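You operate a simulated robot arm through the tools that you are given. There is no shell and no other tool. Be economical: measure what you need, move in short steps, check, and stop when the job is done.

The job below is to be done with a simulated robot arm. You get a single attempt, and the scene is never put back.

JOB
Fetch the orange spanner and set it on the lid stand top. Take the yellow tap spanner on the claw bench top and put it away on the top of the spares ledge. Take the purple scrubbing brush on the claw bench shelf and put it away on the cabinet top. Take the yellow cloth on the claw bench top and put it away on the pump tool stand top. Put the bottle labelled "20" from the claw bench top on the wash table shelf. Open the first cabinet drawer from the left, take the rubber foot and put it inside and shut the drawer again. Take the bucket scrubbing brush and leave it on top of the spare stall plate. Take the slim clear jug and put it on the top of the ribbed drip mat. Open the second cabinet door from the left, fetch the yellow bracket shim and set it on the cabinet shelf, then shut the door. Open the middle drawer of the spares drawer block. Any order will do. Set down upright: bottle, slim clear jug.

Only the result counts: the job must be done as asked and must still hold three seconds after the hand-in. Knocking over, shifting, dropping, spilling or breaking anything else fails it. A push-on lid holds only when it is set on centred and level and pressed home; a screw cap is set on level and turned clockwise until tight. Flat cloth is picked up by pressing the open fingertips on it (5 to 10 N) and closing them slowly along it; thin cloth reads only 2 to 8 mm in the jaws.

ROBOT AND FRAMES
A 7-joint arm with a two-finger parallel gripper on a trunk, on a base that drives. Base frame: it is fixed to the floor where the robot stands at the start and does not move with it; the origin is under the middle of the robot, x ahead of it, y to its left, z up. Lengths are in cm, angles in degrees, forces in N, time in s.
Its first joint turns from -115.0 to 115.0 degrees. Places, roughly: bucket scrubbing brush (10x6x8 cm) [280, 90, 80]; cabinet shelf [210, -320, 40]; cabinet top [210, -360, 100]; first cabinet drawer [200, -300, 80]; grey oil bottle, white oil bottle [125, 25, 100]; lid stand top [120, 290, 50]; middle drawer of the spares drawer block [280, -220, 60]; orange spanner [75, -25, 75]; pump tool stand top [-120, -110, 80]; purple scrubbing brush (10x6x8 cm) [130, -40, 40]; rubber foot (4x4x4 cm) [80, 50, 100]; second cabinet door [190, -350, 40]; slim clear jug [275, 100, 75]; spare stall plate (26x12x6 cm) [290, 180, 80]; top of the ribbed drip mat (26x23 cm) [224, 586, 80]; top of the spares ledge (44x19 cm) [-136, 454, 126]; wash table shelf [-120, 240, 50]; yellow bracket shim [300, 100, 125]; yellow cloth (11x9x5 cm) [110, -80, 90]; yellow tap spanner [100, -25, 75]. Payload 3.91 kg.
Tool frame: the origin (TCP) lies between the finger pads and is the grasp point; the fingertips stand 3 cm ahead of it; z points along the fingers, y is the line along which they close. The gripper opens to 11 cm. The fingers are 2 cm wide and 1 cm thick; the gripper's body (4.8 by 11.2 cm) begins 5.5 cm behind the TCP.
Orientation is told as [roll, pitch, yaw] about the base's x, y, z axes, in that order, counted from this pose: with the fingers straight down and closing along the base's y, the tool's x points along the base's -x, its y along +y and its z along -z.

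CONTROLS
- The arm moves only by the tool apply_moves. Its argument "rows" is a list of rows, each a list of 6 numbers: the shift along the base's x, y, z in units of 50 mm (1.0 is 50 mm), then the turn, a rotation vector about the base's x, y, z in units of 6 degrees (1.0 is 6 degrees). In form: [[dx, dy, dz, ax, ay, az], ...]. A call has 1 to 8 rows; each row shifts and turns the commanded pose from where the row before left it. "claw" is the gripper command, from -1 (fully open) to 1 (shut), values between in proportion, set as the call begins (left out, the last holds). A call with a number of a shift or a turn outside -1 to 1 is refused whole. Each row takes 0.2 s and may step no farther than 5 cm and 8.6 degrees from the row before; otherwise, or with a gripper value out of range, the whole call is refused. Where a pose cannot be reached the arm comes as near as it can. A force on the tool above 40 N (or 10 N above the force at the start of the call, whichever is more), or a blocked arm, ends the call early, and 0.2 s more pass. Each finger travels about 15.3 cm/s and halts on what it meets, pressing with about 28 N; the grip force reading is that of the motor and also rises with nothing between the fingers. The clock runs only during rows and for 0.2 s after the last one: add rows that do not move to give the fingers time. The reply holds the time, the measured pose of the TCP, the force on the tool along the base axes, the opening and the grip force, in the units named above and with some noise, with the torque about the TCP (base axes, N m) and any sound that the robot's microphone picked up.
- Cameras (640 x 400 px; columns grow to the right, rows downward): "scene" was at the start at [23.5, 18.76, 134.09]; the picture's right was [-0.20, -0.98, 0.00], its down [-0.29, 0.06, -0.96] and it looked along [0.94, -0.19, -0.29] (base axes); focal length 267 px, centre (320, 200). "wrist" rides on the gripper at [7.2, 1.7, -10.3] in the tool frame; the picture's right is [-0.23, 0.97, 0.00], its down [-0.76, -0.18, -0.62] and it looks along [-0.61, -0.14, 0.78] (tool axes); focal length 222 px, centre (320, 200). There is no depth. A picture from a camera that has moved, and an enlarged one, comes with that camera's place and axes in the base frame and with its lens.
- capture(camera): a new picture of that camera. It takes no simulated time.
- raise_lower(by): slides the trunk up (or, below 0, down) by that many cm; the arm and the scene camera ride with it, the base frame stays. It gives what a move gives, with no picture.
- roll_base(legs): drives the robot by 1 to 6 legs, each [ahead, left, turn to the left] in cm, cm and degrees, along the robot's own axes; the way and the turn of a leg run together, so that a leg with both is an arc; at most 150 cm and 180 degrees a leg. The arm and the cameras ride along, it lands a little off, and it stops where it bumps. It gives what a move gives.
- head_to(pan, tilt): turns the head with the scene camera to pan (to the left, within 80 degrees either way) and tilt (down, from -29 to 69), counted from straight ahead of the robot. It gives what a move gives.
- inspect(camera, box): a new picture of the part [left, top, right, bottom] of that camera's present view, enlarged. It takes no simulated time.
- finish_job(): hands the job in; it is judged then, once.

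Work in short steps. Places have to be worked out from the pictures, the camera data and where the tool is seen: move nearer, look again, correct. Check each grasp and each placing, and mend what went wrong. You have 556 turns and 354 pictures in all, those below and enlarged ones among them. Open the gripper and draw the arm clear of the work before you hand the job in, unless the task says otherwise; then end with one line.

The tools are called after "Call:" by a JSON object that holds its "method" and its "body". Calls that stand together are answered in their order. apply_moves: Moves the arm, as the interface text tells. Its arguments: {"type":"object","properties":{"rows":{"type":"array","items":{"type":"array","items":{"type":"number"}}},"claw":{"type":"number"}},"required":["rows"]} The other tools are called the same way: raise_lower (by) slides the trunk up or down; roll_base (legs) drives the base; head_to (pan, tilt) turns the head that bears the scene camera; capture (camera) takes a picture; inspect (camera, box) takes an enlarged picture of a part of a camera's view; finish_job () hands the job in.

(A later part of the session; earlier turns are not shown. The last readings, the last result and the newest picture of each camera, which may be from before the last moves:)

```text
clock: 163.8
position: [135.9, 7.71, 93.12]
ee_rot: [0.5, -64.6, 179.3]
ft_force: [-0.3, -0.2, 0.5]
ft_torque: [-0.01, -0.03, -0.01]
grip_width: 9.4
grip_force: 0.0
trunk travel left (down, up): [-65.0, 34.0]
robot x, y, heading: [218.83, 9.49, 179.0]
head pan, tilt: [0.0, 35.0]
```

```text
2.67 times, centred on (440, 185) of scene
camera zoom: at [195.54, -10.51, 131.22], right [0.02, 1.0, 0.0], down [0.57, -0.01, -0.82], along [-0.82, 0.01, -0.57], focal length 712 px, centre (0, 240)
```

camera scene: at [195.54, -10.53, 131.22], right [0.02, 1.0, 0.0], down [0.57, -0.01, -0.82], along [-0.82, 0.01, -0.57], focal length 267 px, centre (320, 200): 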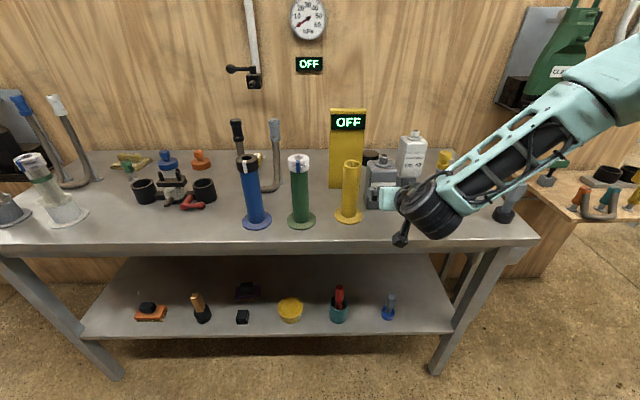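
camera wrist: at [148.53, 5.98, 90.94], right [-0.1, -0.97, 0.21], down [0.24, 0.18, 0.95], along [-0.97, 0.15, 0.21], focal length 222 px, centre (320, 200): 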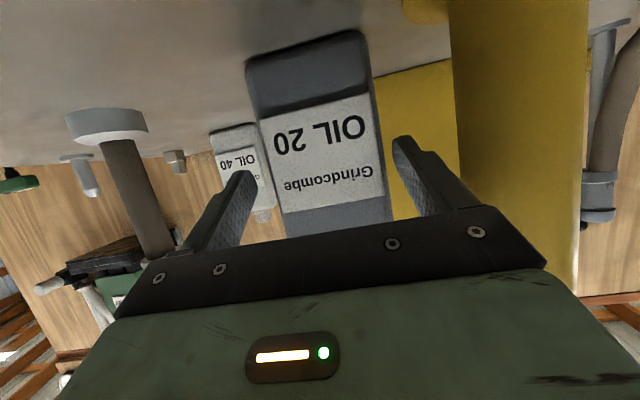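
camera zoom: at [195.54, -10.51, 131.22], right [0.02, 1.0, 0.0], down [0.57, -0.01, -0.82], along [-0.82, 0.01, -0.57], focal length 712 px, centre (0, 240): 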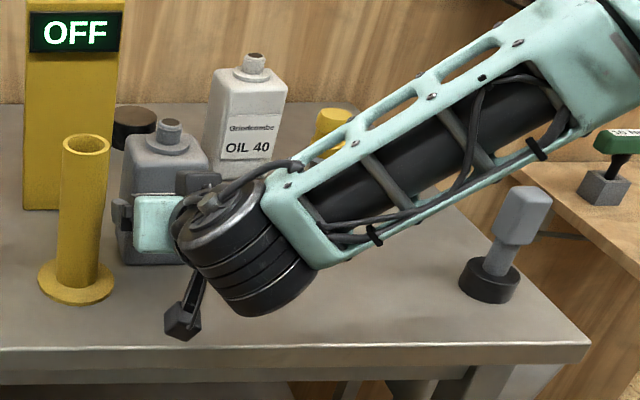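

Bottle is centred between the fingers. Advance the rest and close.

Call:
{"method": "apply_moves", "body": {"rows": [[-0.6, 0.01, -0.28, 0, 0, 0], [-0.6, 0.01, -0.28, 0, 0, 0]]}}

Call:
{"method": "apply_moves", "body": {"rows": [[0, 0, 0, 0, 0, 0], [0, 0, 0, 0, 0, 0], [0, 0, 0, 0, 0, 0]], "claw": 1}}

Call:
{"method": "capture", "body": {"camera": "wrist"}}

```text
clock: 164.4
position: [130.07, 8.02, 90.54]
ee_rot: [0.6, -64.7, 179.3]
ft_force: [1.2, 0.3, 0.9]
ft_torque: [-0.04, 0.07, 0.01]
grip_width: 9.41
grip_force: 0.1
trunk travel left (down, up): [-65.0, 34.0]
robot x, y, heading: [218.74, 9.55, 179.1]
head pan, tilt: [0.0, 35.0]
```

```text
clock: 165.2
position: [129.94, 7.98, 90.49]
ee_rot: [0.6, -64.7, 179.2]
ft_force: [-0.4, -1.6, 0.5]
ft_torque: [-0.07, 0.21, 0.01]
grip_width: 7.48
grip_force: 28.0
trunk travel left (down, up): [-65.0, 34.0]
robot x, y, heading: [218.7, 9.42, 179.1]
head pan, tilt: [0.0, 35.0]
```

```text
286 pictures are left
camera wrist: at [142.55, 6.19, 88.38], right [-0.1, -0.97, 0.21], down [0.24, 0.18, 0.95], along [-0.97, 0.15, 0.21], focal length 222 px, centre (320, 200)
```

wrist: 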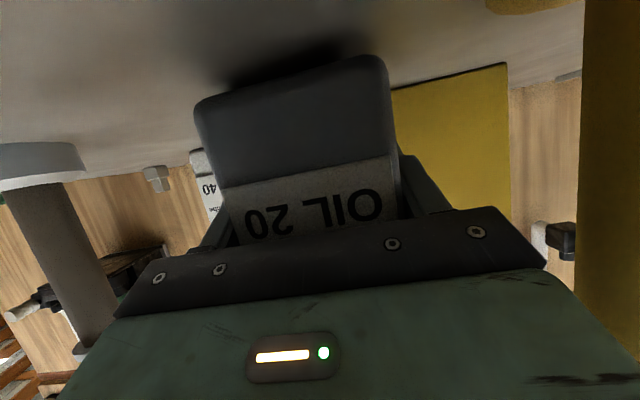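

Gripped at 7.5 cm. Lift via the trunk, then back away.

Call:
{"method": "raise_lower", "body": {"by": 25}}

Call:
{"method": "roll_base", "body": {"legs": [[-30, 0, 0]]}}

Call:
{"method": "capture", "body": {"camera": "scene"}}

```text
clock: 167.7
position: [130.03, 7.96, 115.44]
ee_rot: [0.5, -64.8, 179.2]
ft_force: [-0.3, 1.0, -5.1]
ft_torque: [0.0, 0.07, 0.0]
grip_width: 7.51
grip_force: 28.0
trunk travel left (down, up): [-90.0, 9.0]
robot x, y, heading: [218.61, 9.51, 179.1]
head pan, tilt: [0.0, 35.0]
```

```text
clock: 169.8
position: [159.74, 7.66, 115.49]
ee_rot: [0.6, -64.8, 179.1]
ft_force: [0.3, -0.2, -5.0]
ft_torque: [-0.01, 0.03, 0.0]
grip_width: 7.49
grip_force: 28.0
trunk travel left (down, up): [-90.0, 9.0]
robot x, y, heading: [248.66, 8.95, 178.8]
head pan, tilt: [0.0, 35.0]
```

```text
285 pictures are left
camera scene: at [225.25, -11.02, 156.2], right [0.02, 1.0, 0.0], down [0.57, -0.01, -0.82], along [-0.82, 0.02, -0.57], focal length 267 px, centre (320, 200)
```

scene: 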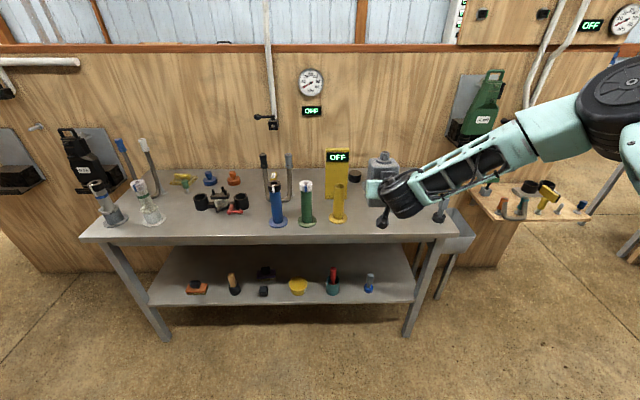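

Bottle secured. Drive: strafe to y≈168, then through the gap to x≈-10 facing the wash table.

Call:
{"method": "roll_base", "body": {"legs": [[0, -150, 0], [0, -9, 0]]}}

Call:
{"method": "head_to", "body": {"pan": 0, "tilt": 30}}

Call:
{"method": "capture", "body": {"camera": "scene"}}

```text
clock: 173.4
position: [160.41, 68.3, 115.27]
ee_rot: [0.4, -64.6, 171.5]
ft_force: [-1.3, -0.1, -4.4]
ft_torque: [-0.02, 0.01, 0.02]
grip_width: 7.46
grip_force: 27.6
trunk travel left (down, up): [-90.0, 9.0]
robot x, y, heading: [248.63, 57.44, 171.1]
head pan, tilt: [0.0, 35.0]
stopped in leg 1: the robot was blocked; the commanded pose is now the measured one
```

```text
clock: 174.0
position: [160.4, 68.05, 115.4]
ee_rot: [0.5, -64.5, 171.4]
ft_force: [0.3, 0.4, -5.2]
ft_torque: [0.02, 0.02, 0.0]
grip_width: 7.49
grip_force: 28.3
trunk travel left (down, up): [-90.0, 9.0]
robot x, y, heading: [248.56, 57.59, 171.2]
head pan, tilt: [0.0, 30.0]
```

```text
284 pictures are left
camera scene: at [222.49, 40.9, 156.98], right [0.15, 0.99, 0.0], down [0.49, -0.08, -0.87], along [-0.86, 0.13, -0.5], focal length 267 px, centre (320, 200)
```

scene: 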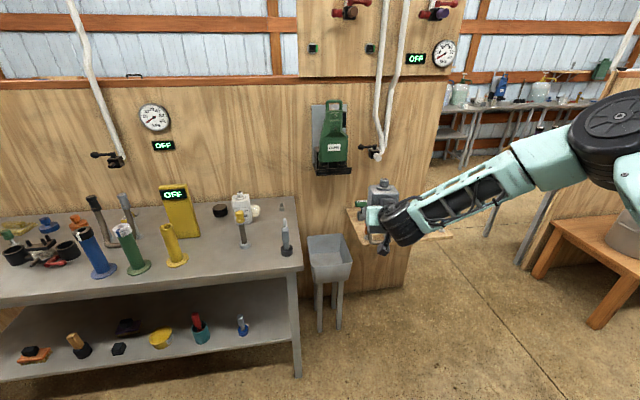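

Blocked by the rear bench; I move forward 20, straighten, and strafe again.

Call:
{"method": "roll_base", "body": {"legs": [[20, 0, 8], [0, -110, 0]]}}

Call:
{"method": "capture", "body": {"camera": "scene"}}

```text
clock: 175.6
position: [148.66, 64.88, 115.01]
ee_rot: [0.2, -64.3, 174.3]
ft_force: [-0.4, 0.5, -5.0]
ft_torque: [-0.01, 0.04, 0.03]
grip_width: 7.49
grip_force: 28.0
trunk travel left (down, up): [-90.0, 9.0]
robot x, y, heading: [237.44, 58.41, 173.7]
head pan, tilt: [0.0, 30.0]
stopped in leg 1: the robot was blocked; the commanded pose is now the measured one
```

```text
283 pictures are left
camera scene: at [211.94, 40.47, 156.97], right [0.1, 0.99, 0.0], down [0.5, -0.05, -0.87], along [-0.86, 0.09, -0.5], focal length 267 px, centre (320, 200)
```

scene: 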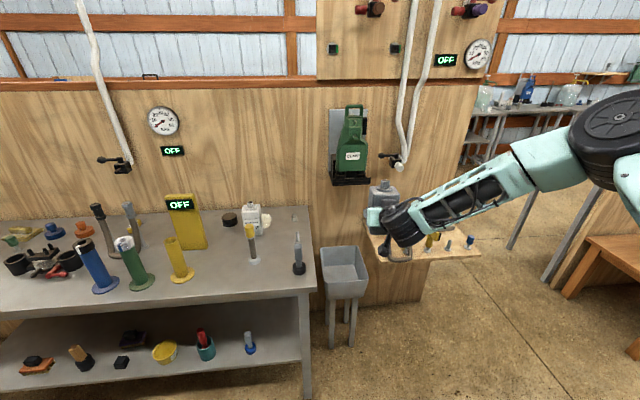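

Still something at the right-back corner. Look to the right.

Call:
{"method": "head_to", "body": {"pan": -80, "tilt": 35}}

Call:
{"method": "capture", "body": {"camera": "scene"}}

```text
clock: 177.1
position: [148.72, 64.95, 115.06]
ee_rot: [0.2, -64.3, 174.3]
ft_force: [0.3, -0.2, -4.0]
ft_torque: [0.0, 0.04, -0.03]
grip_width: 7.5
grip_force: 27.8
trunk travel left (down, up): [-90.0, 9.0]
robot x, y, heading: [237.18, 58.49, 174.0]
head pan, tilt: [-80.0, 35.0]
```

```text
282 pictures are left
camera scene: at [220.37, 48.33, 156.21], right [1.0, 0.07, 0.0], down [0.04, -0.57, -0.82], along [-0.06, 0.82, -0.57], focal length 267 px, centre (320, 200)
```

scene: 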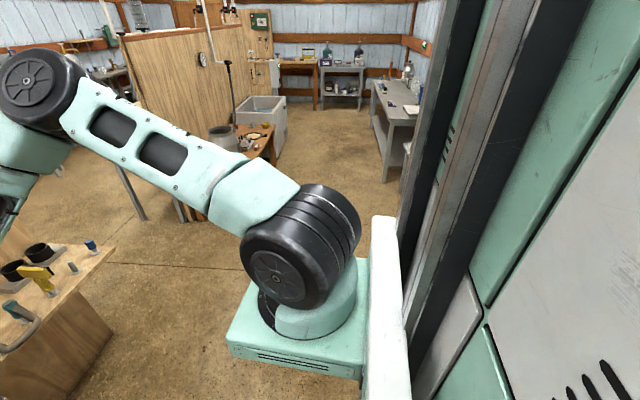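

The way at the right is open floor ahead of the mast. Move straight ahead 12, then strafe right.

Call:
{"method": "roll_base", "body": {"legs": [[12, 0, 0], [0, -100, 0]]}}

```text
clock: 183.1
position: [147.54, 165.28, 115.15]
ee_rot: [0.2, -64.3, 173.9]
ft_force: [-0.1, -0.3, -5.1]
ft_torque: [0.02, 0.04, 0.0]
grip_width: 7.47
grip_force: 27.9
trunk travel left (down, up): [-90.0, 9.0]
robot x, y, heading: [235.64, 158.42, 173.9]
head pan, tilt: [-80.0, 35.0]
```

Straighten heading and go through the gap.

Call:
{"method": "roll_base", "body": {"legs": [[0, -6, 6], [120, 0, 0]]}}

Call:
{"method": "head_to", "body": {"pan": -20, "tilt": 30}}

Call:
{"method": "capture", "body": {"camera": "scene"}}

```text
clock: 189.7
position: [28.38, 163.38, 115.11]
ee_rot: [0.2, -64.3, 179.7]
ft_force: [-0.6, -0.1, -5.0]
ft_torque: [0.0, 0.0, -0.01]
grip_width: 7.46
grip_force: 28.4
trunk travel left (down, up): [-90.0, 9.0]
robot x, y, heading: [117.03, 164.99, 179.7]
head pan, tilt: [-80.0, 35.0]
```

```text
clock: 191.0
position: [28.4, 163.43, 115.14]
ee_rot: [0.3, -64.4, 179.6]
ft_force: [-0.2, 0.7, -5.5]
ft_torque: [0.0, -0.02, 0.03]
grip_width: 7.48
grip_force: 27.9
trunk travel left (down, up): [-90.0, 9.0]
robot x, y, heading: [117.1, 165.16, 179.4]
head pan, tilt: [-20.0, 30.0]
```

```text
281 pictures are left
camera scene: at [94.26, 148.13, 156.98], right [0.35, 0.94, 0.0], down [0.47, -0.18, -0.87], along [-0.81, 0.31, -0.5], focal length 267 px, centre (320, 200)
```

scene: 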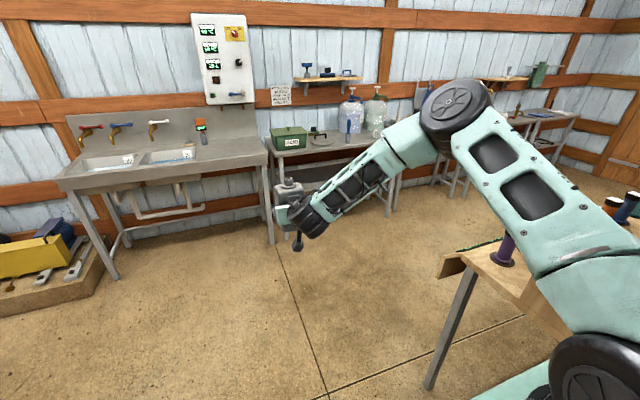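

Path clear. Continue forward 112 cm.

Call:
{"method": "roll_base", "body": {"legs": [[112, 0, 0]]}}

Call:
{"method": "capture", "body": {"camera": "scene"}}

```text
clock: 196.8
position: [-84.37, 165.57, 115.07]
ee_rot: [0.2, -64.3, 179.3]
ft_force: [-0.5, 0.1, -4.3]
ft_torque: [0.01, 0.03, 0.0]
grip_width: 7.52
grip_force: 27.8
trunk travel left (down, up): [-90.0, 9.0]
robot x, y, heading: [4.27, 166.56, 179.0]
head pan, tilt: [-20.0, 30.0]
```

```text
280 pictures are left
camera scene: at [-18.63, 149.85, 156.98], right [0.36, 0.93, 0.0], down [0.47, -0.18, -0.87], along [-0.81, 0.31, -0.5], focal length 267 px, centre (320, 200)
```

scene: 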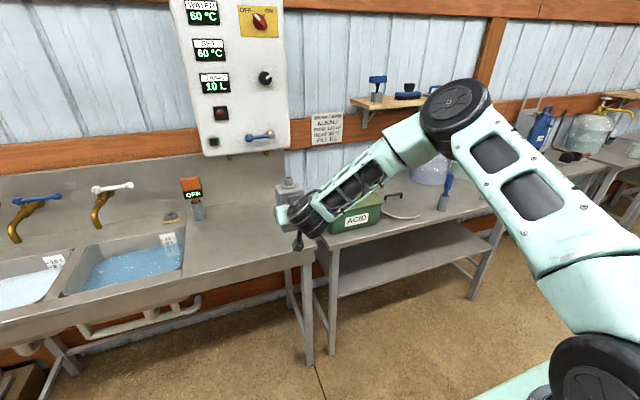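

The wash table spans y 189–300, front x≈-101, shelf z≈50 (empty). I lower the bottle in front of it and strafe to y≈225.

Call:
{"method": "raise_lower", "body": {"by": -40}}

Call:
{"method": "roll_base", "body": {"legs": [[4, 0, 0], [0, -60, 0]]}}

Call:
{"method": "head_to", "body": {"pan": 0, "tilt": 35}}

Call:
{"method": "capture", "body": {"camera": "scene"}}

Call:
{"method": "capture", "body": {"camera": "wrist"}}

```text
clock: 200.6
position: [-84.45, 165.56, 75.15]
ee_rot: [0.1, -64.3, 179.3]
ft_force: [0.2, -0.5, -4.8]
ft_torque: [0.02, 0.03, -0.01]
grip_width: 7.49
grip_force: 27.7
trunk travel left (down, up): [-50.0, 49.0]
robot x, y, heading: [4.27, 166.94, 178.9]
head pan, tilt: [-20.0, 30.0]
```

```text
clock: 204.5
position: [-87.24, 226.68, 75.16]
ee_rot: [0.2, -64.3, 179.1]
ft_force: [0.2, -0.4, -5.0]
ft_torque: [0.01, 0.03, 0.01]
grip_width: 7.48
grip_force: 27.7
trunk travel left (down, up): [-50.0, 49.0]
robot x, y, heading: [1.44, 227.3, 178.6]
head pan, tilt: [-20.0, 30.0]
```

```text
clock: 205.3
position: [-87.29, 226.58, 75.04]
ee_rot: [0.2, -64.3, 179.0]
ft_force: [0.0, 1.0, -5.1]
ft_torque: [-0.02, 0.06, 0.0]
grip_width: 7.5
grip_force: 28.0
trunk travel left (down, up): [-50.0, 49.0]
robot x, y, heading: [1.6, 227.49, 178.6]
head pan, tilt: [0.0, 35.0]
```

```text
279 pictures are left
camera scene: at [-21.93, 207.43, 116.2], right [0.02, 1.0, 0.0], down [0.57, -0.01, -0.82], along [-0.82, 0.02, -0.57], focal length 267 px, centre (320, 200)
```

scene: 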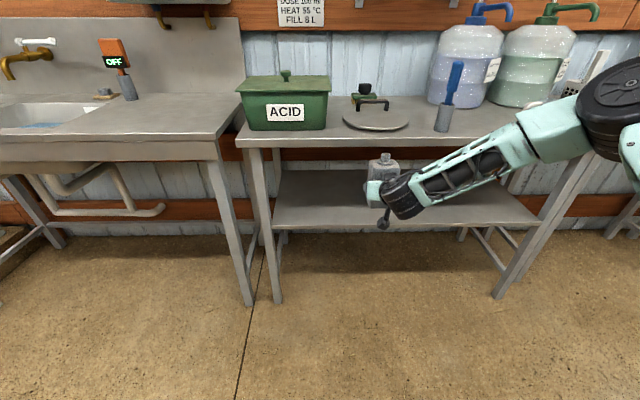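

```text
278 pictures are left
camera wrist: at [-74.69, 224.69, 73.04], right [-0.11, -0.97, 0.21], down [0.23, 0.18, 0.96], along [-0.97, 0.15, 0.21], focal length 222 px, centre (320, 200)
```

wrist: 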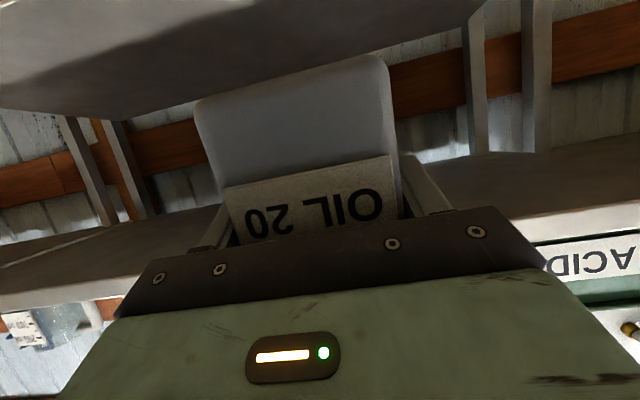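

Shelf top z≈48, front x≈-102. Lower 15 and drive forward 22 to insert the bottle.

Call:
{"method": "raise_lower", "body": {"by": -15}}

Call:
{"method": "roll_base", "body": {"legs": [[21, 0, 0]]}}

Call:
{"method": "capture", "body": {"camera": "scene"}}

Call:
{"method": "capture", "body": {"camera": "wrist"}}

```text
clock: 207.1
position: [-87.32, 226.69, 60.11]
ee_rot: [0.2, -64.3, 179.0]
ft_force: [-0.5, -0.8, -4.5]
ft_torque: [0.01, 0.04, -0.02]
grip_width: 7.49
grip_force: 27.8
trunk travel left (down, up): [-35.0, 64.0]
robot x, y, heading: [1.53, 227.46, 178.6]
head pan, tilt: [0.0, 35.0]
```

```text
clock: 208.7
position: [-108.39, 226.93, 60.17]
ee_rot: [0.1, -64.2, 179.1]
ft_force: [-0.5, 0.6, -4.9]
ft_torque: [0.0, 0.06, 0.03]
grip_width: 7.48
grip_force: 28.4
trunk travel left (down, up): [-35.0, 64.0]
robot x, y, heading: [-19.46, 227.82, 179.0]
head pan, tilt: [0.0, 35.0]
```

```text
277 pictures are left
camera scene: at [-43.01, 207.86, 101.2], right [0.02, 1.0, 0.0], down [0.57, -0.01, -0.82], along [-0.82, 0.02, -0.57], focal length 267 px, centre (320, 200)
```

scene: 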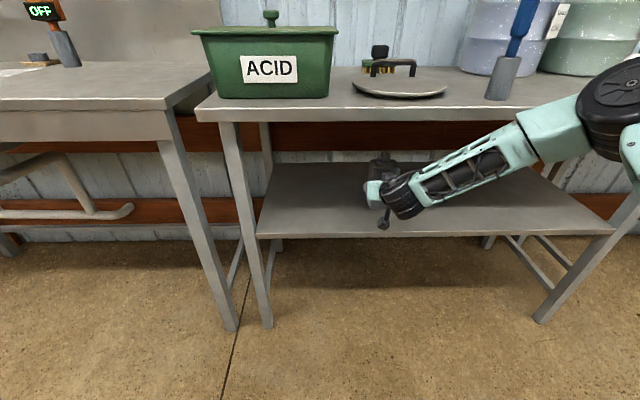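

```text
276 pictures are left
camera wrist: at [-95.79, 225.07, 58.04], right [-0.11, -0.97, 0.21], down [0.23, 0.18, 0.96], along [-0.97, 0.15, 0.21], focal length 222 px, centre (320, 200)
```

wrist: 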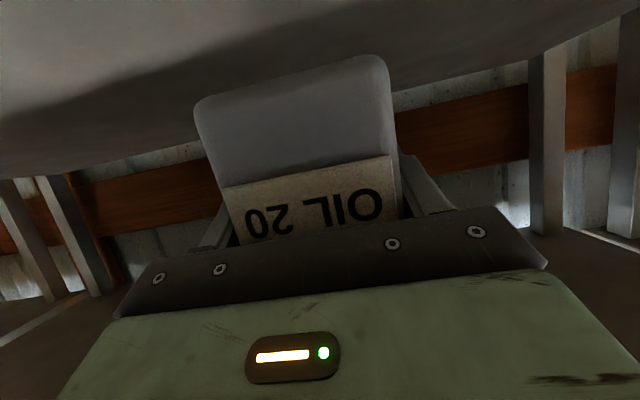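

The bottle is inside over the shelf. Advance 2.5 cm and lower gently.

Call:
{"method": "apply_moves", "body": {"rows": [[-0.5, 0, 0, 0, 0, 0], [0, 0, -0.25, 0, 0, 0], [0, 0, -0.25, 0, 0, 0]]}}

Call:
{"method": "apply_moves", "body": {"rows": [[0, 0, -0.15, 0, 0, 0], [0, 0, -0.15, 0, 0, 0]]}}

Call:
{"method": "inspect", "body": {"camera": "scene", "box": [320, 120, 480, 240]}}

```text
clock: 209.5
position: [-110.82, 226.97, 57.49]
ee_rot: [0.2, -64.2, 179.2]
ft_force: [-0.2, 0.4, -4.6]
ft_torque: [-0.01, 0.0, 0.03]
grip_width: 7.48
grip_force: 27.8
trunk travel left (down, up): [-35.0, 64.0]
robot x, y, heading: [-19.84, 227.76, 178.8]
head pan, tilt: [0.0, 35.0]
```

```text
clock: 210.1
position: [-110.87, 227.0, 56.14]
ee_rot: [0.2, -64.4, 179.0]
ft_force: [-0.3, 0.4, -4.9]
ft_torque: [-0.05, 0.02, 0.01]
grip_width: 7.48
grip_force: 28.0
trunk travel left (down, up): [-35.0, 64.0]
robot x, y, heading: [-19.72, 227.6, 178.6]
head pan, tilt: [0.0, 35.0]
```

```text
3.33 times, centred on (400, 180) of scene
camera zoom: at [-43.01, 207.86, 101.21], right [0.02, 1.0, 0.0], down [0.57, -0.01, -0.82], along [-0.82, 0.02, -0.57], focal length 890 px, centre (53, 267)
```

zoom: 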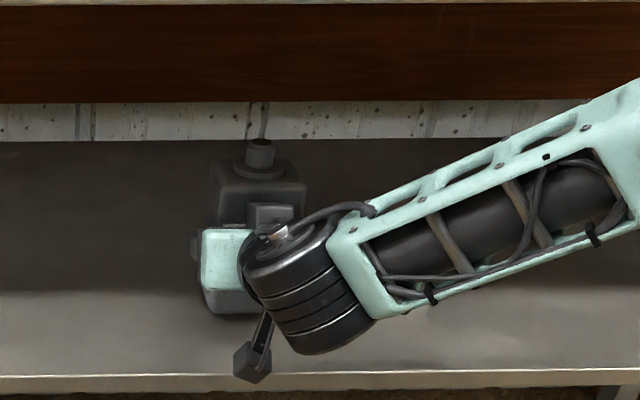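

No contact yet; continue down.

Call:
{"method": "apply_moves", "body": {"rows": [[0, 0, -0.15, 0, 0, 0], [0, 0, -0.15, 0, 0, 0]]}}

Call:
{"method": "apply_moves", "body": {"rows": [[0, 0, -0.15, 0, 0, 0], [0, 0, -0.15, 0, 0, 0]]}}

```text
clock: 210.7
position: [-110.88, 226.91, 55.18]
ee_rot: [0.3, -65.0, 179.0]
ft_force: [1.4, 0.7, 28.6]
ft_torque: [0.13, 0.61, 0.01]
grip_width: 7.49
grip_force: 28.0
trunk travel left (down, up): [-35.0, 64.0]
robot x, y, heading: [-19.76, 227.56, 178.7]
head pan, tilt: [0.0, 35.0]
```

```text
clock: 211.3
position: [-110.85, 226.88, 53.42]
ee_rot: [0.3, -64.5, 179.2]
ft_force: [9.7, -0.3, 31.5]
ft_torque: [0.23, 0.67, 0.02]
grip_width: 7.51
grip_force: 28.1
trunk travel left (down, up): [-35.0, 64.0]
robot x, y, heading: [-19.59, 228.08, 179.0]
head pan, tilt: [0.0, 35.0]
```

Contact made (bottle on shelf). Relieve slightly and open.

Call:
{"method": "apply_moves", "body": {"rows": [[0, 0, 0.1, 0, 0, 0], [0, 0, 0, 0, 0, 0]]}}

Call:
{"method": "inspect", "body": {"camera": "scene", "box": [320, 120, 480, 240]}}

Call:
{"method": "capture", "body": {"camera": "wrist"}}

```text
clock: 211.9
position: [-110.78, 226.96, 53.41]
ee_rot: [0.3, -64.0, 179.1]
ft_force: [-2.2, -1.4, 1.9]
ft_torque: [0.2, 0.24, 0.13]
grip_width: 7.5
grip_force: 27.9
trunk travel left (down, up): [-35.0, 64.0]
robot x, y, heading: [-19.79, 227.53, 178.7]
head pan, tilt: [0.0, 35.0]
```

```text
3.33 times, centred on (400, 180) of scene
camera zoom: at [-43.0, 207.86, 101.17], right [0.02, 1.0, 0.0], down [0.57, -0.01, -0.82], along [-0.82, 0.02, -0.57], focal length 890 px, centre (53, 267)
```

zoom: 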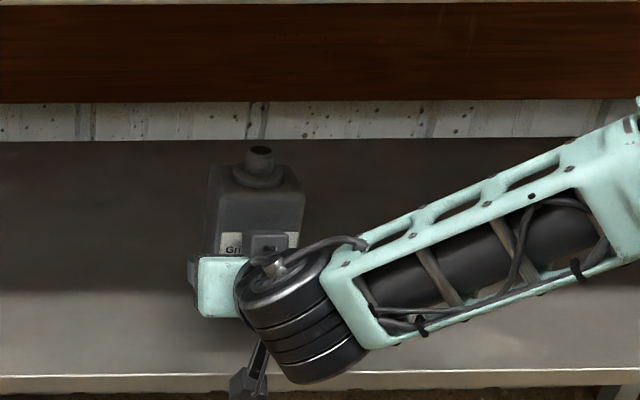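

```text
273 pictures are left
camera wrist: at [-98.22, 225.09, 51.37], right [-0.11, -0.97, 0.21], down [0.23, 0.18, 0.96], along [-0.97, 0.15, 0.2], focal length 222 px, centre (320, 200)
```

wrist: 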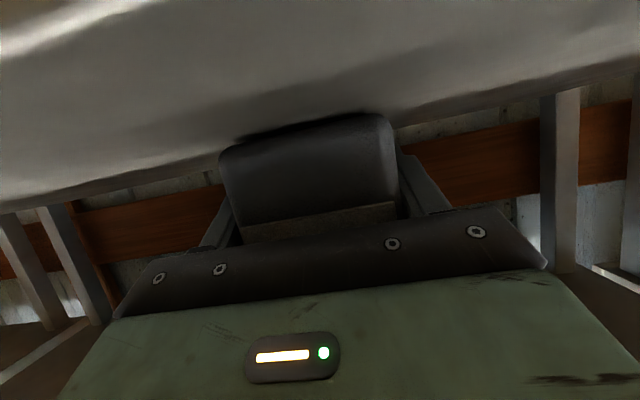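

Bottle stands upright. Open and back away horizontally.

Call:
{"method": "apply_moves", "body": {"rows": [[0, 0, 0, 0, 0, 0], [0, 0, 0, 0, 0, 0]], "claw": -0.75}}

Call:
{"method": "apply_moves", "body": {"rows": [[0.5, 0, 0.1, 0, 0, 0], [0.8, 0, 0.1, 0, 0, 0], [0.8, 0, 0, 0, 0, 0]]}}

Call:
{"method": "capture", "body": {"camera": "wrist"}}

```text
clock: 212.5
position: [-110.78, 226.95, 53.5]
ee_rot: [0.3, -64.2, 179.0]
ft_force: [1.1, 0.2, -0.1]
ft_torque: [-0.02, 0.08, -0.03]
grip_width: 9.61
grip_force: 0.2
trunk travel left (down, up): [-35.0, 64.0]
robot x, y, heading: [-19.32, 227.87, 178.9]
head pan, tilt: [0.0, 35.0]
```

```text
clock: 213.3
position: [-100.36, 226.97, 54.53]
ee_rot: [0.2, -64.4, 179.1]
ft_force: [0.0, -0.1, 0.3]
ft_torque: [0.02, -0.01, 0.01]
grip_width: 9.63
grip_force: 0.0
trunk travel left (down, up): [-35.0, 64.0]
robot x, y, heading: [-19.29, 227.72, 178.7]
head pan, tilt: [0.0, 35.0]
```

```text
272 pictures are left
camera wrist: at [-87.86, 225.1, 52.5], right [-0.11, -0.97, 0.21], down [0.23, 0.18, 0.96], along [-0.97, 0.15, 0.21], focal length 222 px, centre (320, 200)
```

wrist: 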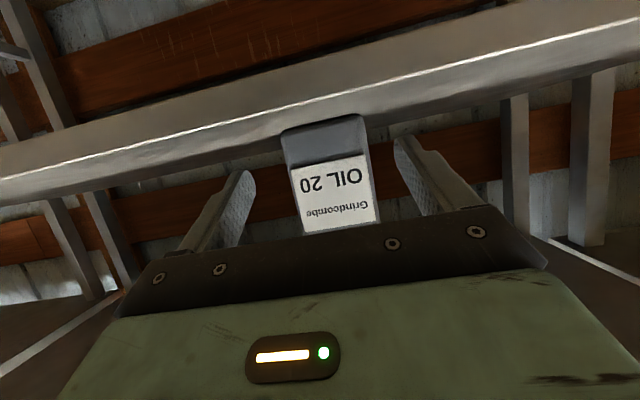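

Bottle stands properly on the shelf. I back off, raise the trunk and restore a vertical tool.

Call:
{"method": "roll_base", "body": {"legs": [[-18, 0, 0]]}}

Call:
{"method": "raise_lower", "body": {"by": 40}}

Call:
{"method": "apply_moves", "body": {"rows": [[0.4, 0, 0.2, 0, -1, 0], [0.4, 0, 0.2, 0, -1, 0], [0.4, 0, 0.2, 0, -1, 0], [0.4, 0, 0.2, 0, -1, 0], [0.4, 0, 0.2, 0, -1, 0], [0.4, 0, 0.2, 0, -1, 0], [0.4, 0, 0.2, 0, -1, 0], [0.4, 0, 0.2, 0, -1, 0]], "claw": -1}}

Call:
{"method": "apply_moves", "body": {"rows": [[0.4, 0, 0.2, 0, -1, 0], [0.4, 0, 0.2, 0, -1, 0], [0.4, 0, 0.2, 0, -0.7, 0]]}}

Call:
{"method": "roll_base", "body": {"legs": [[0, 60, 0]]}}

Call:
{"method": "head_to", "body": {"pan": 70, "tilt": 20}}

Call:
{"method": "capture", "body": {"camera": "scene"}}

```text
clock: 214.8
position: [-82.3, 226.78, 54.57]
ee_rot: [0.3, -64.3, 178.9]
ft_force: [0.1, -0.1, -0.1]
ft_torque: [0.0, -0.02, 0.0]
grip_width: 9.61
grip_force: 0.2
trunk travel left (down, up): [-35.0, 64.0]
robot x, y, heading: [-2.32, 227.42, 178.8]
head pan, tilt: [0.0, 35.0]
```

```text
clock: 218.7
position: [-82.33, 226.74, 94.43]
ee_rot: [0.2, -64.3, 178.9]
ft_force: [-0.2, -0.2, 0.8]
ft_torque: [0.04, -0.01, -0.02]
grip_width: 9.64
grip_force: 0.0
trunk travel left (down, up): [-75.0, 24.0]
robot x, y, heading: [-1.36, 227.49, 178.9]
head pan, tilt: [0.0, 35.0]
```

```text
clock: 220.5
position: [-66.38, 226.71, 102.42]
ee_rot: [-0.4, -16.3, 179.7]
ft_force: [0.1, 0.1, -0.3]
ft_torque: [-0.02, 0.01, -0.02]
grip_width: 11.02
grip_force: 0.1
trunk travel left (down, up): [-75.0, 24.0]
robot x, y, heading: [-1.29, 227.73, 178.6]
head pan, tilt: [0.0, 35.0]
```

```text
clock: 221.3
position: [-60.39, 226.65, 105.62]
ee_rot: [-0.6, -0.1, 179.5]
ft_force: [0.2, 0.2, -0.1]
ft_torque: [0.01, -0.02, 0.02]
grip_width: 11.0
grip_force: 0.1
trunk travel left (down, up): [-75.0, 24.0]
robot x, y, heading: [-1.9, 227.5, 178.8]
head pan, tilt: [0.0, 35.0]
```

```text
clock: 224.6
position: [-61.68, 166.86, 105.56]
ee_rot: [-0.6, -0.1, 179.6]
ft_force: [0.3, -0.4, 0.9]
ft_torque: [-0.01, 0.02, 0.0]
grip_width: 11.01
grip_force: 0.1
trunk travel left (down, up): [-75.0, 24.0]
robot x, y, heading: [-3.0, 167.56, 178.8]
head pan, tilt: [0.0, 35.0]
```

```text
clock: 226.1
position: [-61.68, 166.88, 105.65]
ee_rot: [-0.6, -0.1, 179.8]
ft_force: [0.7, -0.3, 0.0]
ft_torque: [0.0, 0.01, -0.01]
grip_width: 10.98
grip_force: 0.1
trunk travel left (down, up): [-75.0, 24.0]
robot x, y, heading: [-2.9, 167.63, 178.8]
head pan, tilt: [70.0, 20.0]
```

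```text
271 pictures are left
camera scene: at [-20.79, 138.91, 143.59], right [-0.93, 0.36, 0.0], down [0.12, 0.32, -0.94], along [-0.34, -0.88, -0.34], focal length 267 px, centre (320, 200)
```

scene: 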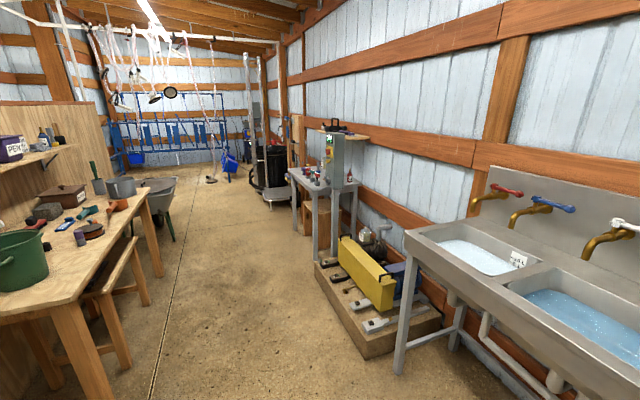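

I'll now take the rubber foot (black cube on the left ledge). Drive to (-25,47) and turn around.

Call:
{"method": "roll_base", "body": {"legs": [[20, 0, 0], [0, 120, 0], [0, 0, 180]]}}

Call:
{"method": "head_to", "body": {"pan": 0, "tilt": 30}}

Call:
{"method": "capture", "body": {"camera": "scene"}}

```text
clock: 240.9
position: [33.28, 54.09, 105.65]
ee_rot: [-0.6, -0.2, 4.6]
ft_force: [-0.1, 0.6, -0.3]
ft_torque: [-0.04, 0.03, 0.02]
grip_width: 11.01
grip_force: 0.0
trunk travel left (down, up): [-75.0, 24.0]
robot x, y, heading: [-25.36, 48.43, 3.7]
head pan, tilt: [70.0, 20.0]
```

```text
clock: 242.3
position: [33.18, 54.2, 105.52]
ee_rot: [-0.6, -0.1, 4.6]
ft_force: [0.6, -0.9, -0.6]
ft_torque: [0.0, -0.03, -0.01]
grip_width: 10.99
grip_force: 0.2
trunk travel left (down, up): [-75.0, 24.0]
robot x, y, heading: [-25.3, 48.34, 3.5]
head pan, tilt: [0.0, 30.0]
```

```text
270 pictures are left
camera scene: at [-3.28, 70.46, 141.99], right [0.07, -1.0, 0.0], down [-0.5, -0.03, -0.87], along [0.86, 0.06, -0.5], focal length 267 px, centre (320, 200)
```

scene: 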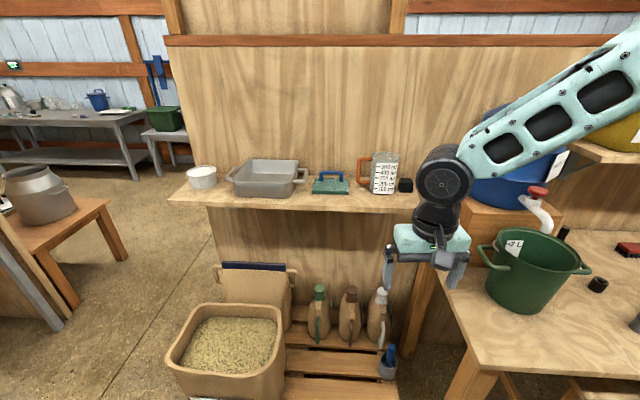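

Rubber foot ≈(79.3,47,101), next to the measuring jug. Zoom to see the gap.

Call:
{"method": "inspect", "body": {"camera": "scene", "box": [340, 130, 460, 230]}}

Call:
{"method": "capture", "body": {"camera": "wrist"}}

```text
4.00 times, centred on (400, 180) of scene
camera zoom: at [-3.28, 70.46, 141.99], right [0.07, -1.0, 0.0], down [-0.5, -0.03, -0.87], along [0.86, 0.06, -0.5], focal length 1068 px, centre (0, 280)
```

zoom: 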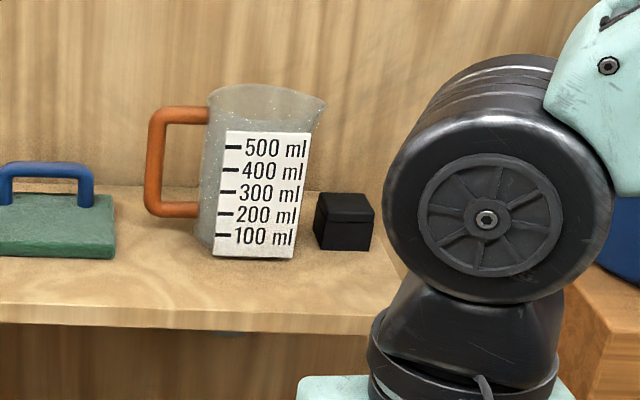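

```text
268 pictures are left
camera wrist: at [25.89, 55.41, 115.85], right [0.15, 0.99, -0.01], down [0.77, -0.11, 0.63], along [0.62, -0.1, -0.78], focal length 222 px, centre (320, 200)
```

wrist: 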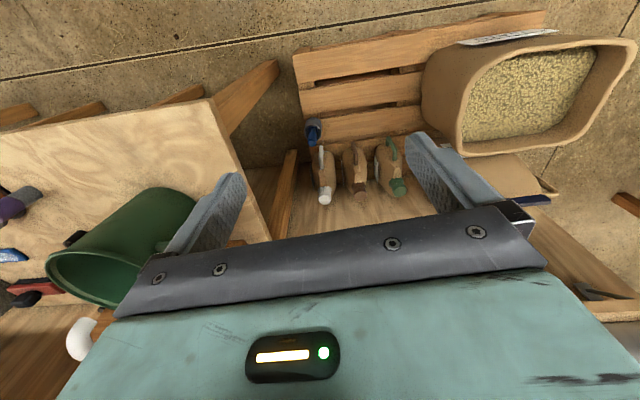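

The jug is too close for a straight sideways pinch, so I'll first hook the foot forward a few cm with closed fingers. Drive closer, raise, and tilt the tool 40°.

Call:
{"method": "roll_base", "body": {"legs": [[19, -1.5, -3.5]]}}

Call:
{"method": "raise_lower", "body": {"by": 18}}

Call:
{"method": "apply_moves", "body": {"rows": [[0.3, -0.2, 0, 0, -1, 0], [0.3, -0.2, 0, 0, -1, 0], [0.3, -0.2, 0, 0, -1, 0], [0.3, -0.2, 0, 0, -1, 0], [0.3, -0.2, 0, 0, -1, 0], [0.3, -0.2, 0, 0, -1, 0], [0.3, 0, 0, 0, -0.67, 0]], "claw": 1}}

Call:
{"method": "capture", "body": {"camera": "wrist"}}

Call:
{"method": "capture", "body": {"camera": "scene"}}

```text
clock: 243.8
position: [52.09, 49.89, 105.66]
ee_rot: [-0.7, 0.0, 1.1]
ft_force: [0.6, -0.2, -0.2]
ft_torque: [-0.02, 0.01, -0.02]
grip_width: 11.0
grip_force: 0.0
trunk travel left (down, up): [-75.0, 24.0]
robot x, y, heading: [-6.72, 47.79, 0.2]
head pan, tilt: [0.0, 30.0]
```

```text
clock: 245.8
position: [52.11, 49.75, 123.59]
ee_rot: [-0.6, -0.1, 1.1]
ft_force: [-0.4, 0.4, 0.4]
ft_torque: [0.0, 0.02, 0.01]
grip_width: 11.02
grip_force: 0.1
trunk travel left (down, up): [-93.0, 6.0]
robot x, y, heading: [-6.69, 47.49, 0.4]
head pan, tilt: [0.0, 30.0]
```

```text
clock: 247.4
position: [62.5, 43.88, 123.69]
ee_rot: [-1.6, -40.1, 1.4]
ft_force: [-1.0, 0.4, 0.0]
ft_torque: [0.01, 0.01, -0.02]
grip_width: 0.01
grip_force: 28.0
trunk travel left (down, up): [-93.0, 6.0]
robot x, y, heading: [-6.73, 47.69, 0.2]
head pan, tilt: [0.0, 30.0]
```

```text
267 pictures are left
camera wrist: at [50.46, 45.49, 126.79], right [0.17, 0.98, 0.13], down [0.18, -0.16, 0.97], along [0.97, -0.14, -0.2], focal length 222 px, centre (320, 200)
```

wrist: 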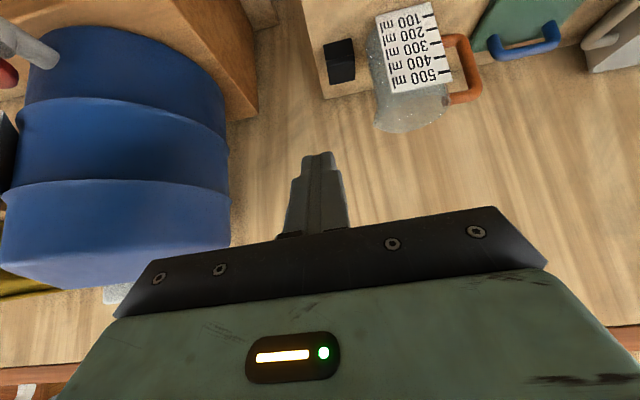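

```text
266 pictures are left
camera scene: at [16.62, 68.25, 159.99], right [0.0, -1.0, 0.0], down [-0.5, 0.0, -0.87], along [0.87, 0.0, -0.5], focal length 267 px, centre (320, 200)
```

scene: 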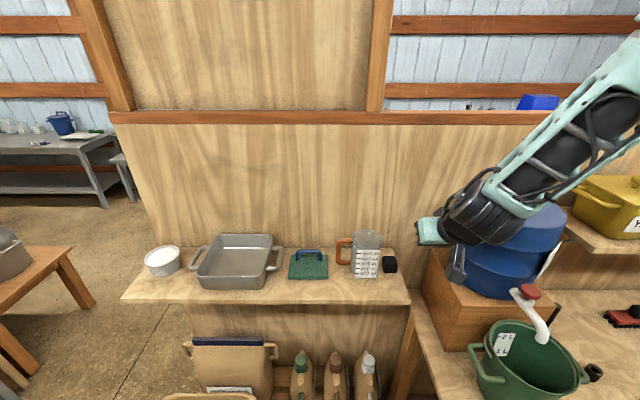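

From the front the gap to the jug is ~1.9 cm, so a careful pinch at the foot's front half works. Foot ≈(78.3,47,101). Moving to a pre-grasp with 5.4 cm opening.

Call:
{"method": "apply_moves", "body": {"rows": [[0.45, 0.155, -0.68, 0, 0, 0], [0.45, 0.155, -0.68, 0, 0, 0], [0.45, 0.155, -0.68, 0, 0, 0], [0.45, 0.155, -0.68, 0, 0, 0]], "claw": 0.02}}

Call:
{"method": "capture", "body": {"camera": "wrist"}}

Call:
{"method": "inspect", "body": {"camera": "scene", "box": [320, 190, 480, 310]}}

```text
clock: 248.4
position: [71.4, 46.94, 109.9]
ee_rot: [-1.7, -40.1, 1.4]
ft_force: [0.2, 0.8, -0.1]
ft_torque: [0.0, -0.03, 0.03]
grip_width: 5.39
grip_force: 0.0
trunk travel left (down, up): [-93.0, 6.0]
robot x, y, heading: [-7.05, 47.76, 0.3]
head pan, tilt: [0.0, 30.0]
```

```text
265 pictures are left
camera wrist: at [59.27, 48.65, 113.12], right [0.17, 0.98, 0.13], down [0.18, -0.16, 0.97], along [0.97, -0.14, -0.2], focal length 222 px, centre (320, 200)
```

wrist: 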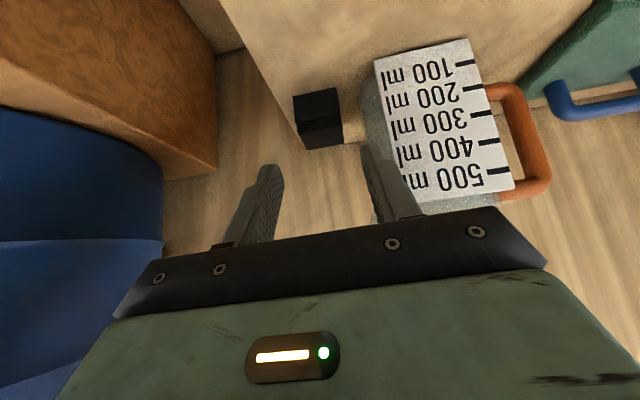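

```text
3.33 times, centred on (400, 250) of scene
camera zoom: at [16.58, 68.26, 160.0], right [0.0, -1.0, 0.0], down [-0.5, 0.0, -0.87], along [0.87, 0.0, -0.5], focal length 890 px, centre (53, 33)
```

zoom: 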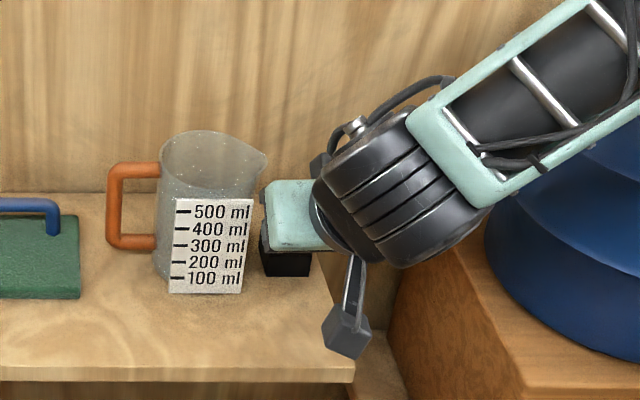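

The palm must stay clear of the jug, so I yaw 15° and offset slightly to −y with a 7.2 cm opening before moving in.

Call:
{"method": "apply_moves", "body": {"rows": [[0, -0.2, 0, 0, 0, 1], [0.04, -0.2, 0.04, 0, 0, 1], [0, -0.08, 0, 0, 0, 0.5]], "claw": -0.31}}

Call:
{"method": "apply_moves", "body": {"rows": [[0.28, 0.075, -0.345, 0, 0, 0], [0.28, 0.075, -0.345, 0, 0, 0]]}}

Call:
{"method": "capture", "body": {"camera": "wrist"}}

Call:
{"method": "inspect", "body": {"camera": "scene", "box": [320, 200, 480, 300]}}

```text
clock: 249.2
position: [71.64, 44.65, 110.09]
ee_rot: [-1.5, -40.1, 16.6]
ft_force: [0.2, 0.0, 0.0]
ft_torque: [0.01, -0.01, -0.01]
grip_width: 7.2
grip_force: 0.0
trunk travel left (down, up): [-93.0, 6.0]
robot x, y, heading: [-6.97, 47.23, 0.2]
head pan, tilt: [0.0, 30.0]
```

```text
clock: 249.8
position: [74.63, 45.23, 106.68]
ee_rot: [-1.6, -40.2, 16.5]
ft_force: [-0.3, 0.6, -0.4]
ft_torque: [-0.01, -0.02, -0.02]
grip_width: 7.19
grip_force: 0.0
trunk travel left (down, up): [-93.0, 6.0]
robot x, y, heading: [-6.79, 47.66, 0.2]
head pan, tilt: [0.0, 30.0]
```

```text
263 pictures are left
camera wrist: at [62.45, 43.69, 109.83], right [-0.09, 0.99, 0.13], down [0.22, -0.1, 0.97], along [0.97, 0.12, -0.2], focal length 222 px, centre (320, 200)
```

wrist: 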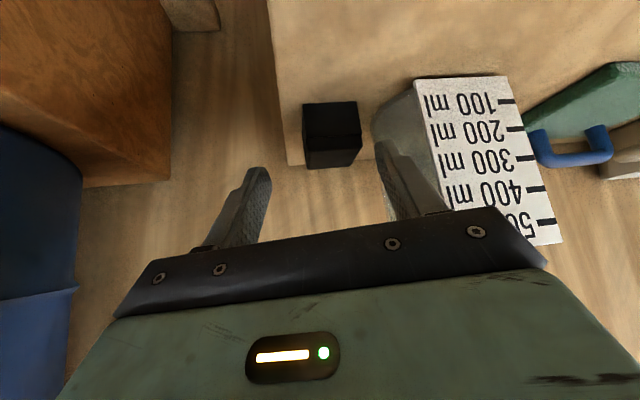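

```text
4.00 times, centred on (400, 250) of scene
camera zoom: at [16.59, 68.26, 160.0], right [0.0, -1.0, 0.0], down [-0.5, 0.0, -0.87], along [0.87, 0.0, -0.5], focal length 1068 px, centre (0, 0)
```

zoom: 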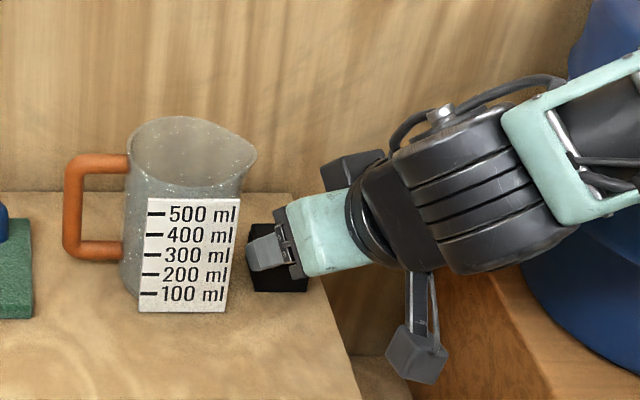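

Adjusting: opening 6.2, advancing to TCP (77.0,46.3,103.3).

Call:
{"method": "apply_moves", "body": {"rows": [[0.24, 0.1, -0.34, 0, 0, 0]], "claw": -0.13}}

Call:
{"method": "capture", "body": {"camera": "wrist"}}

```text
clock: 250.2
position: [75.91, 45.68, 105.05]
ee_rot: [-1.5, -40.1, 16.5]
ft_force: [-0.1, 0.0, 0.7]
ft_torque: [0.01, 0.03, 0.0]
grip_width: 6.21
grip_force: 0.0
trunk travel left (down, up): [-93.0, 6.0]
robot x, y, heading: [-6.76, 47.8, 0.3]
head pan, tilt: [0.0, 30.0]
```

```text
261 pictures are left
camera wrist: at [63.7, 44.21, 108.19], right [-0.09, 0.99, 0.13], down [0.22, -0.1, 0.97], along [0.97, 0.12, -0.2], focal length 222 px, centre (320, 200)
```

wrist: 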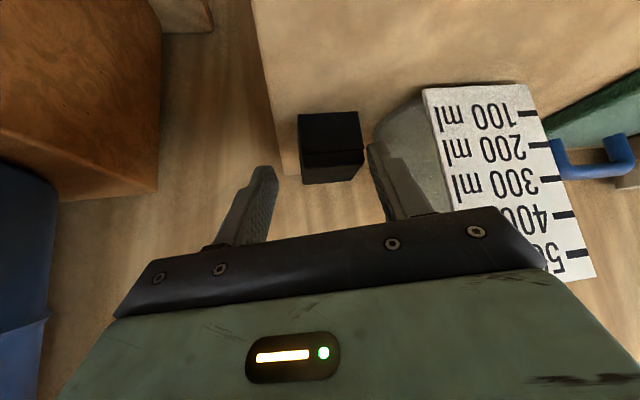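

Foot lies between the fingertips. Final advance and close.

Call:
{"method": "apply_moves", "body": {"rows": [[0.24, 0.13, -0.34, 0, 0, 0]]}}

Call:
{"method": "capture", "body": {"camera": "wrist"}}

```text
clock: 250.6
position: [76.93, 46.49, 103.22]
ee_rot: [-1.6, -40.2, 16.5]
ft_force: [-0.4, 0.3, 0.6]
ft_torque: [0.0, 0.0, 0.03]
grip_width: 6.23
grip_force: 0.1
trunk travel left (down, up): [-93.0, 6.0]
robot x, y, heading: [-6.74, 47.54, 0.3]
head pan, tilt: [0.0, 30.0]
```

```text
260 pictures are left
camera wrist: at [64.85, 44.91, 106.44], right [-0.09, 0.99, 0.13], down [0.22, -0.1, 0.97], along [0.97, 0.12, -0.2], focal length 222 px, centre (320, 200)
```

wrist: 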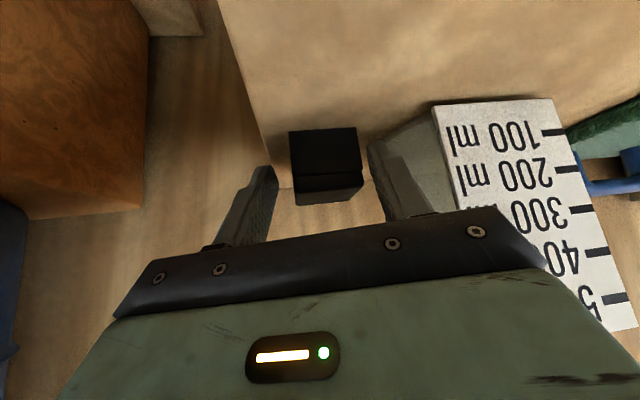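

Close on the foot.

Call:
{"method": "apply_moves", "body": {"rows": [[0, 0, 0, 0, 0, 0], [0, 0, 0, 0, 0, 0], [0, 0, 0, 0, 0, 0]], "claw": 1}}

Call:
{"method": "capture", "body": {"camera": "wrist"}}

```text
clock: 251.4
position: [76.95, 46.44, 103.27]
ee_rot: [-1.6, -40.2, 16.5]
ft_force: [-0.4, 1.5, 1.1]
ft_torque: [-0.02, -0.02, 0.01]
grip_width: 4.6
grip_force: 28.1
trunk travel left (down, up): [-93.0, 6.0]
robot x, y, heading: [-6.95, 47.55, 0.2]
head pan, tilt: [0.0, 30.0]
```

```text
259 pictures are left
camera wrist: at [64.85, 44.92, 106.44], right [-0.09, 0.99, 0.13], down [0.22, -0.1, 0.97], along [0.97, 0.12, -0.2], focal length 222 px, centre (320, 200)
```

wrist: 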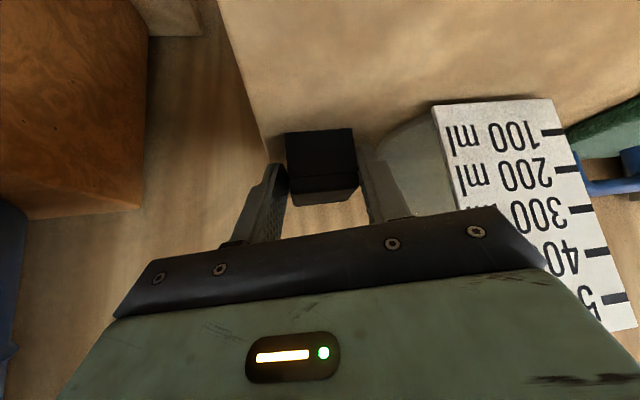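

Gripped at 4.6 cm, jug untouched. Lift up and back along the approach.

Call:
{"method": "apply_moves", "body": {"rows": [[0, 0, 0.3, 0, 0, 0], [-0.3, -0.1, 0.5, 0, 0, 0], [-0.5, -0.1, 0.5, 0, 0, 0], [-0.6, 0, 0.4, 0, 0, 0], [-0.8, 0, 0, 0, 0, 0]]}}

Call:
{"method": "capture", "body": {"camera": "wrist"}}

Call:
{"method": "capture", "body": {"camera": "scene"}}

```text
clock: 252.6
position: [65.98, 45.57, 111.87]
ee_rot: [-1.6, -40.1, 16.5]
ft_force: [0.6, -0.5, -0.9]
ft_torque: [0.01, -0.01, -0.01]
grip_width: 4.6
grip_force: 28.2
trunk travel left (down, up): [-93.0, 6.0]
robot x, y, heading: [-6.6, 47.33, 0.4]
head pan, tilt: [0.0, 30.0]
```

```text
258 pictures are left
camera wrist: at [53.84, 44.06, 115.08], right [-0.09, 0.99, 0.13], down [0.22, -0.1, 0.97], along [0.97, 0.12, -0.2], focal length 222 px, centre (320, 200)
```

wrist: 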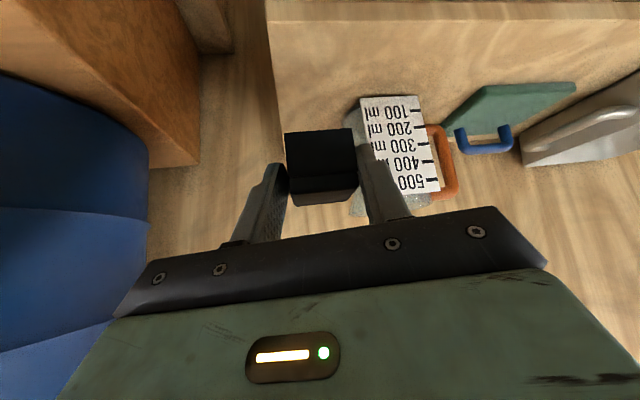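

```text
257 pictures are left
camera scene: at [16.65, 68.28, 159.98], right [0.0, -1.0, 0.0], down [-0.5, 0.0, -0.87], along [0.87, 0.0, -0.5], focal length 267 px, centre (320, 200)
```

scene: 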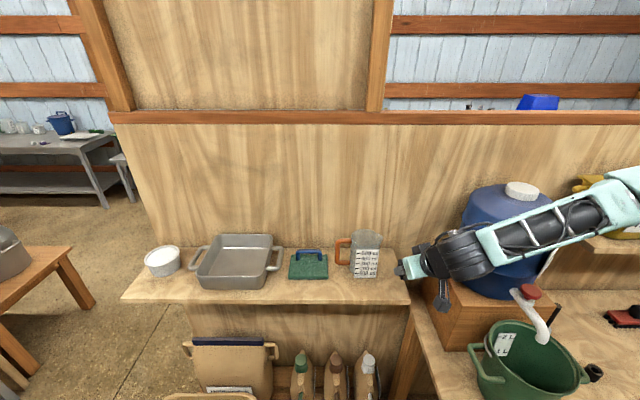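

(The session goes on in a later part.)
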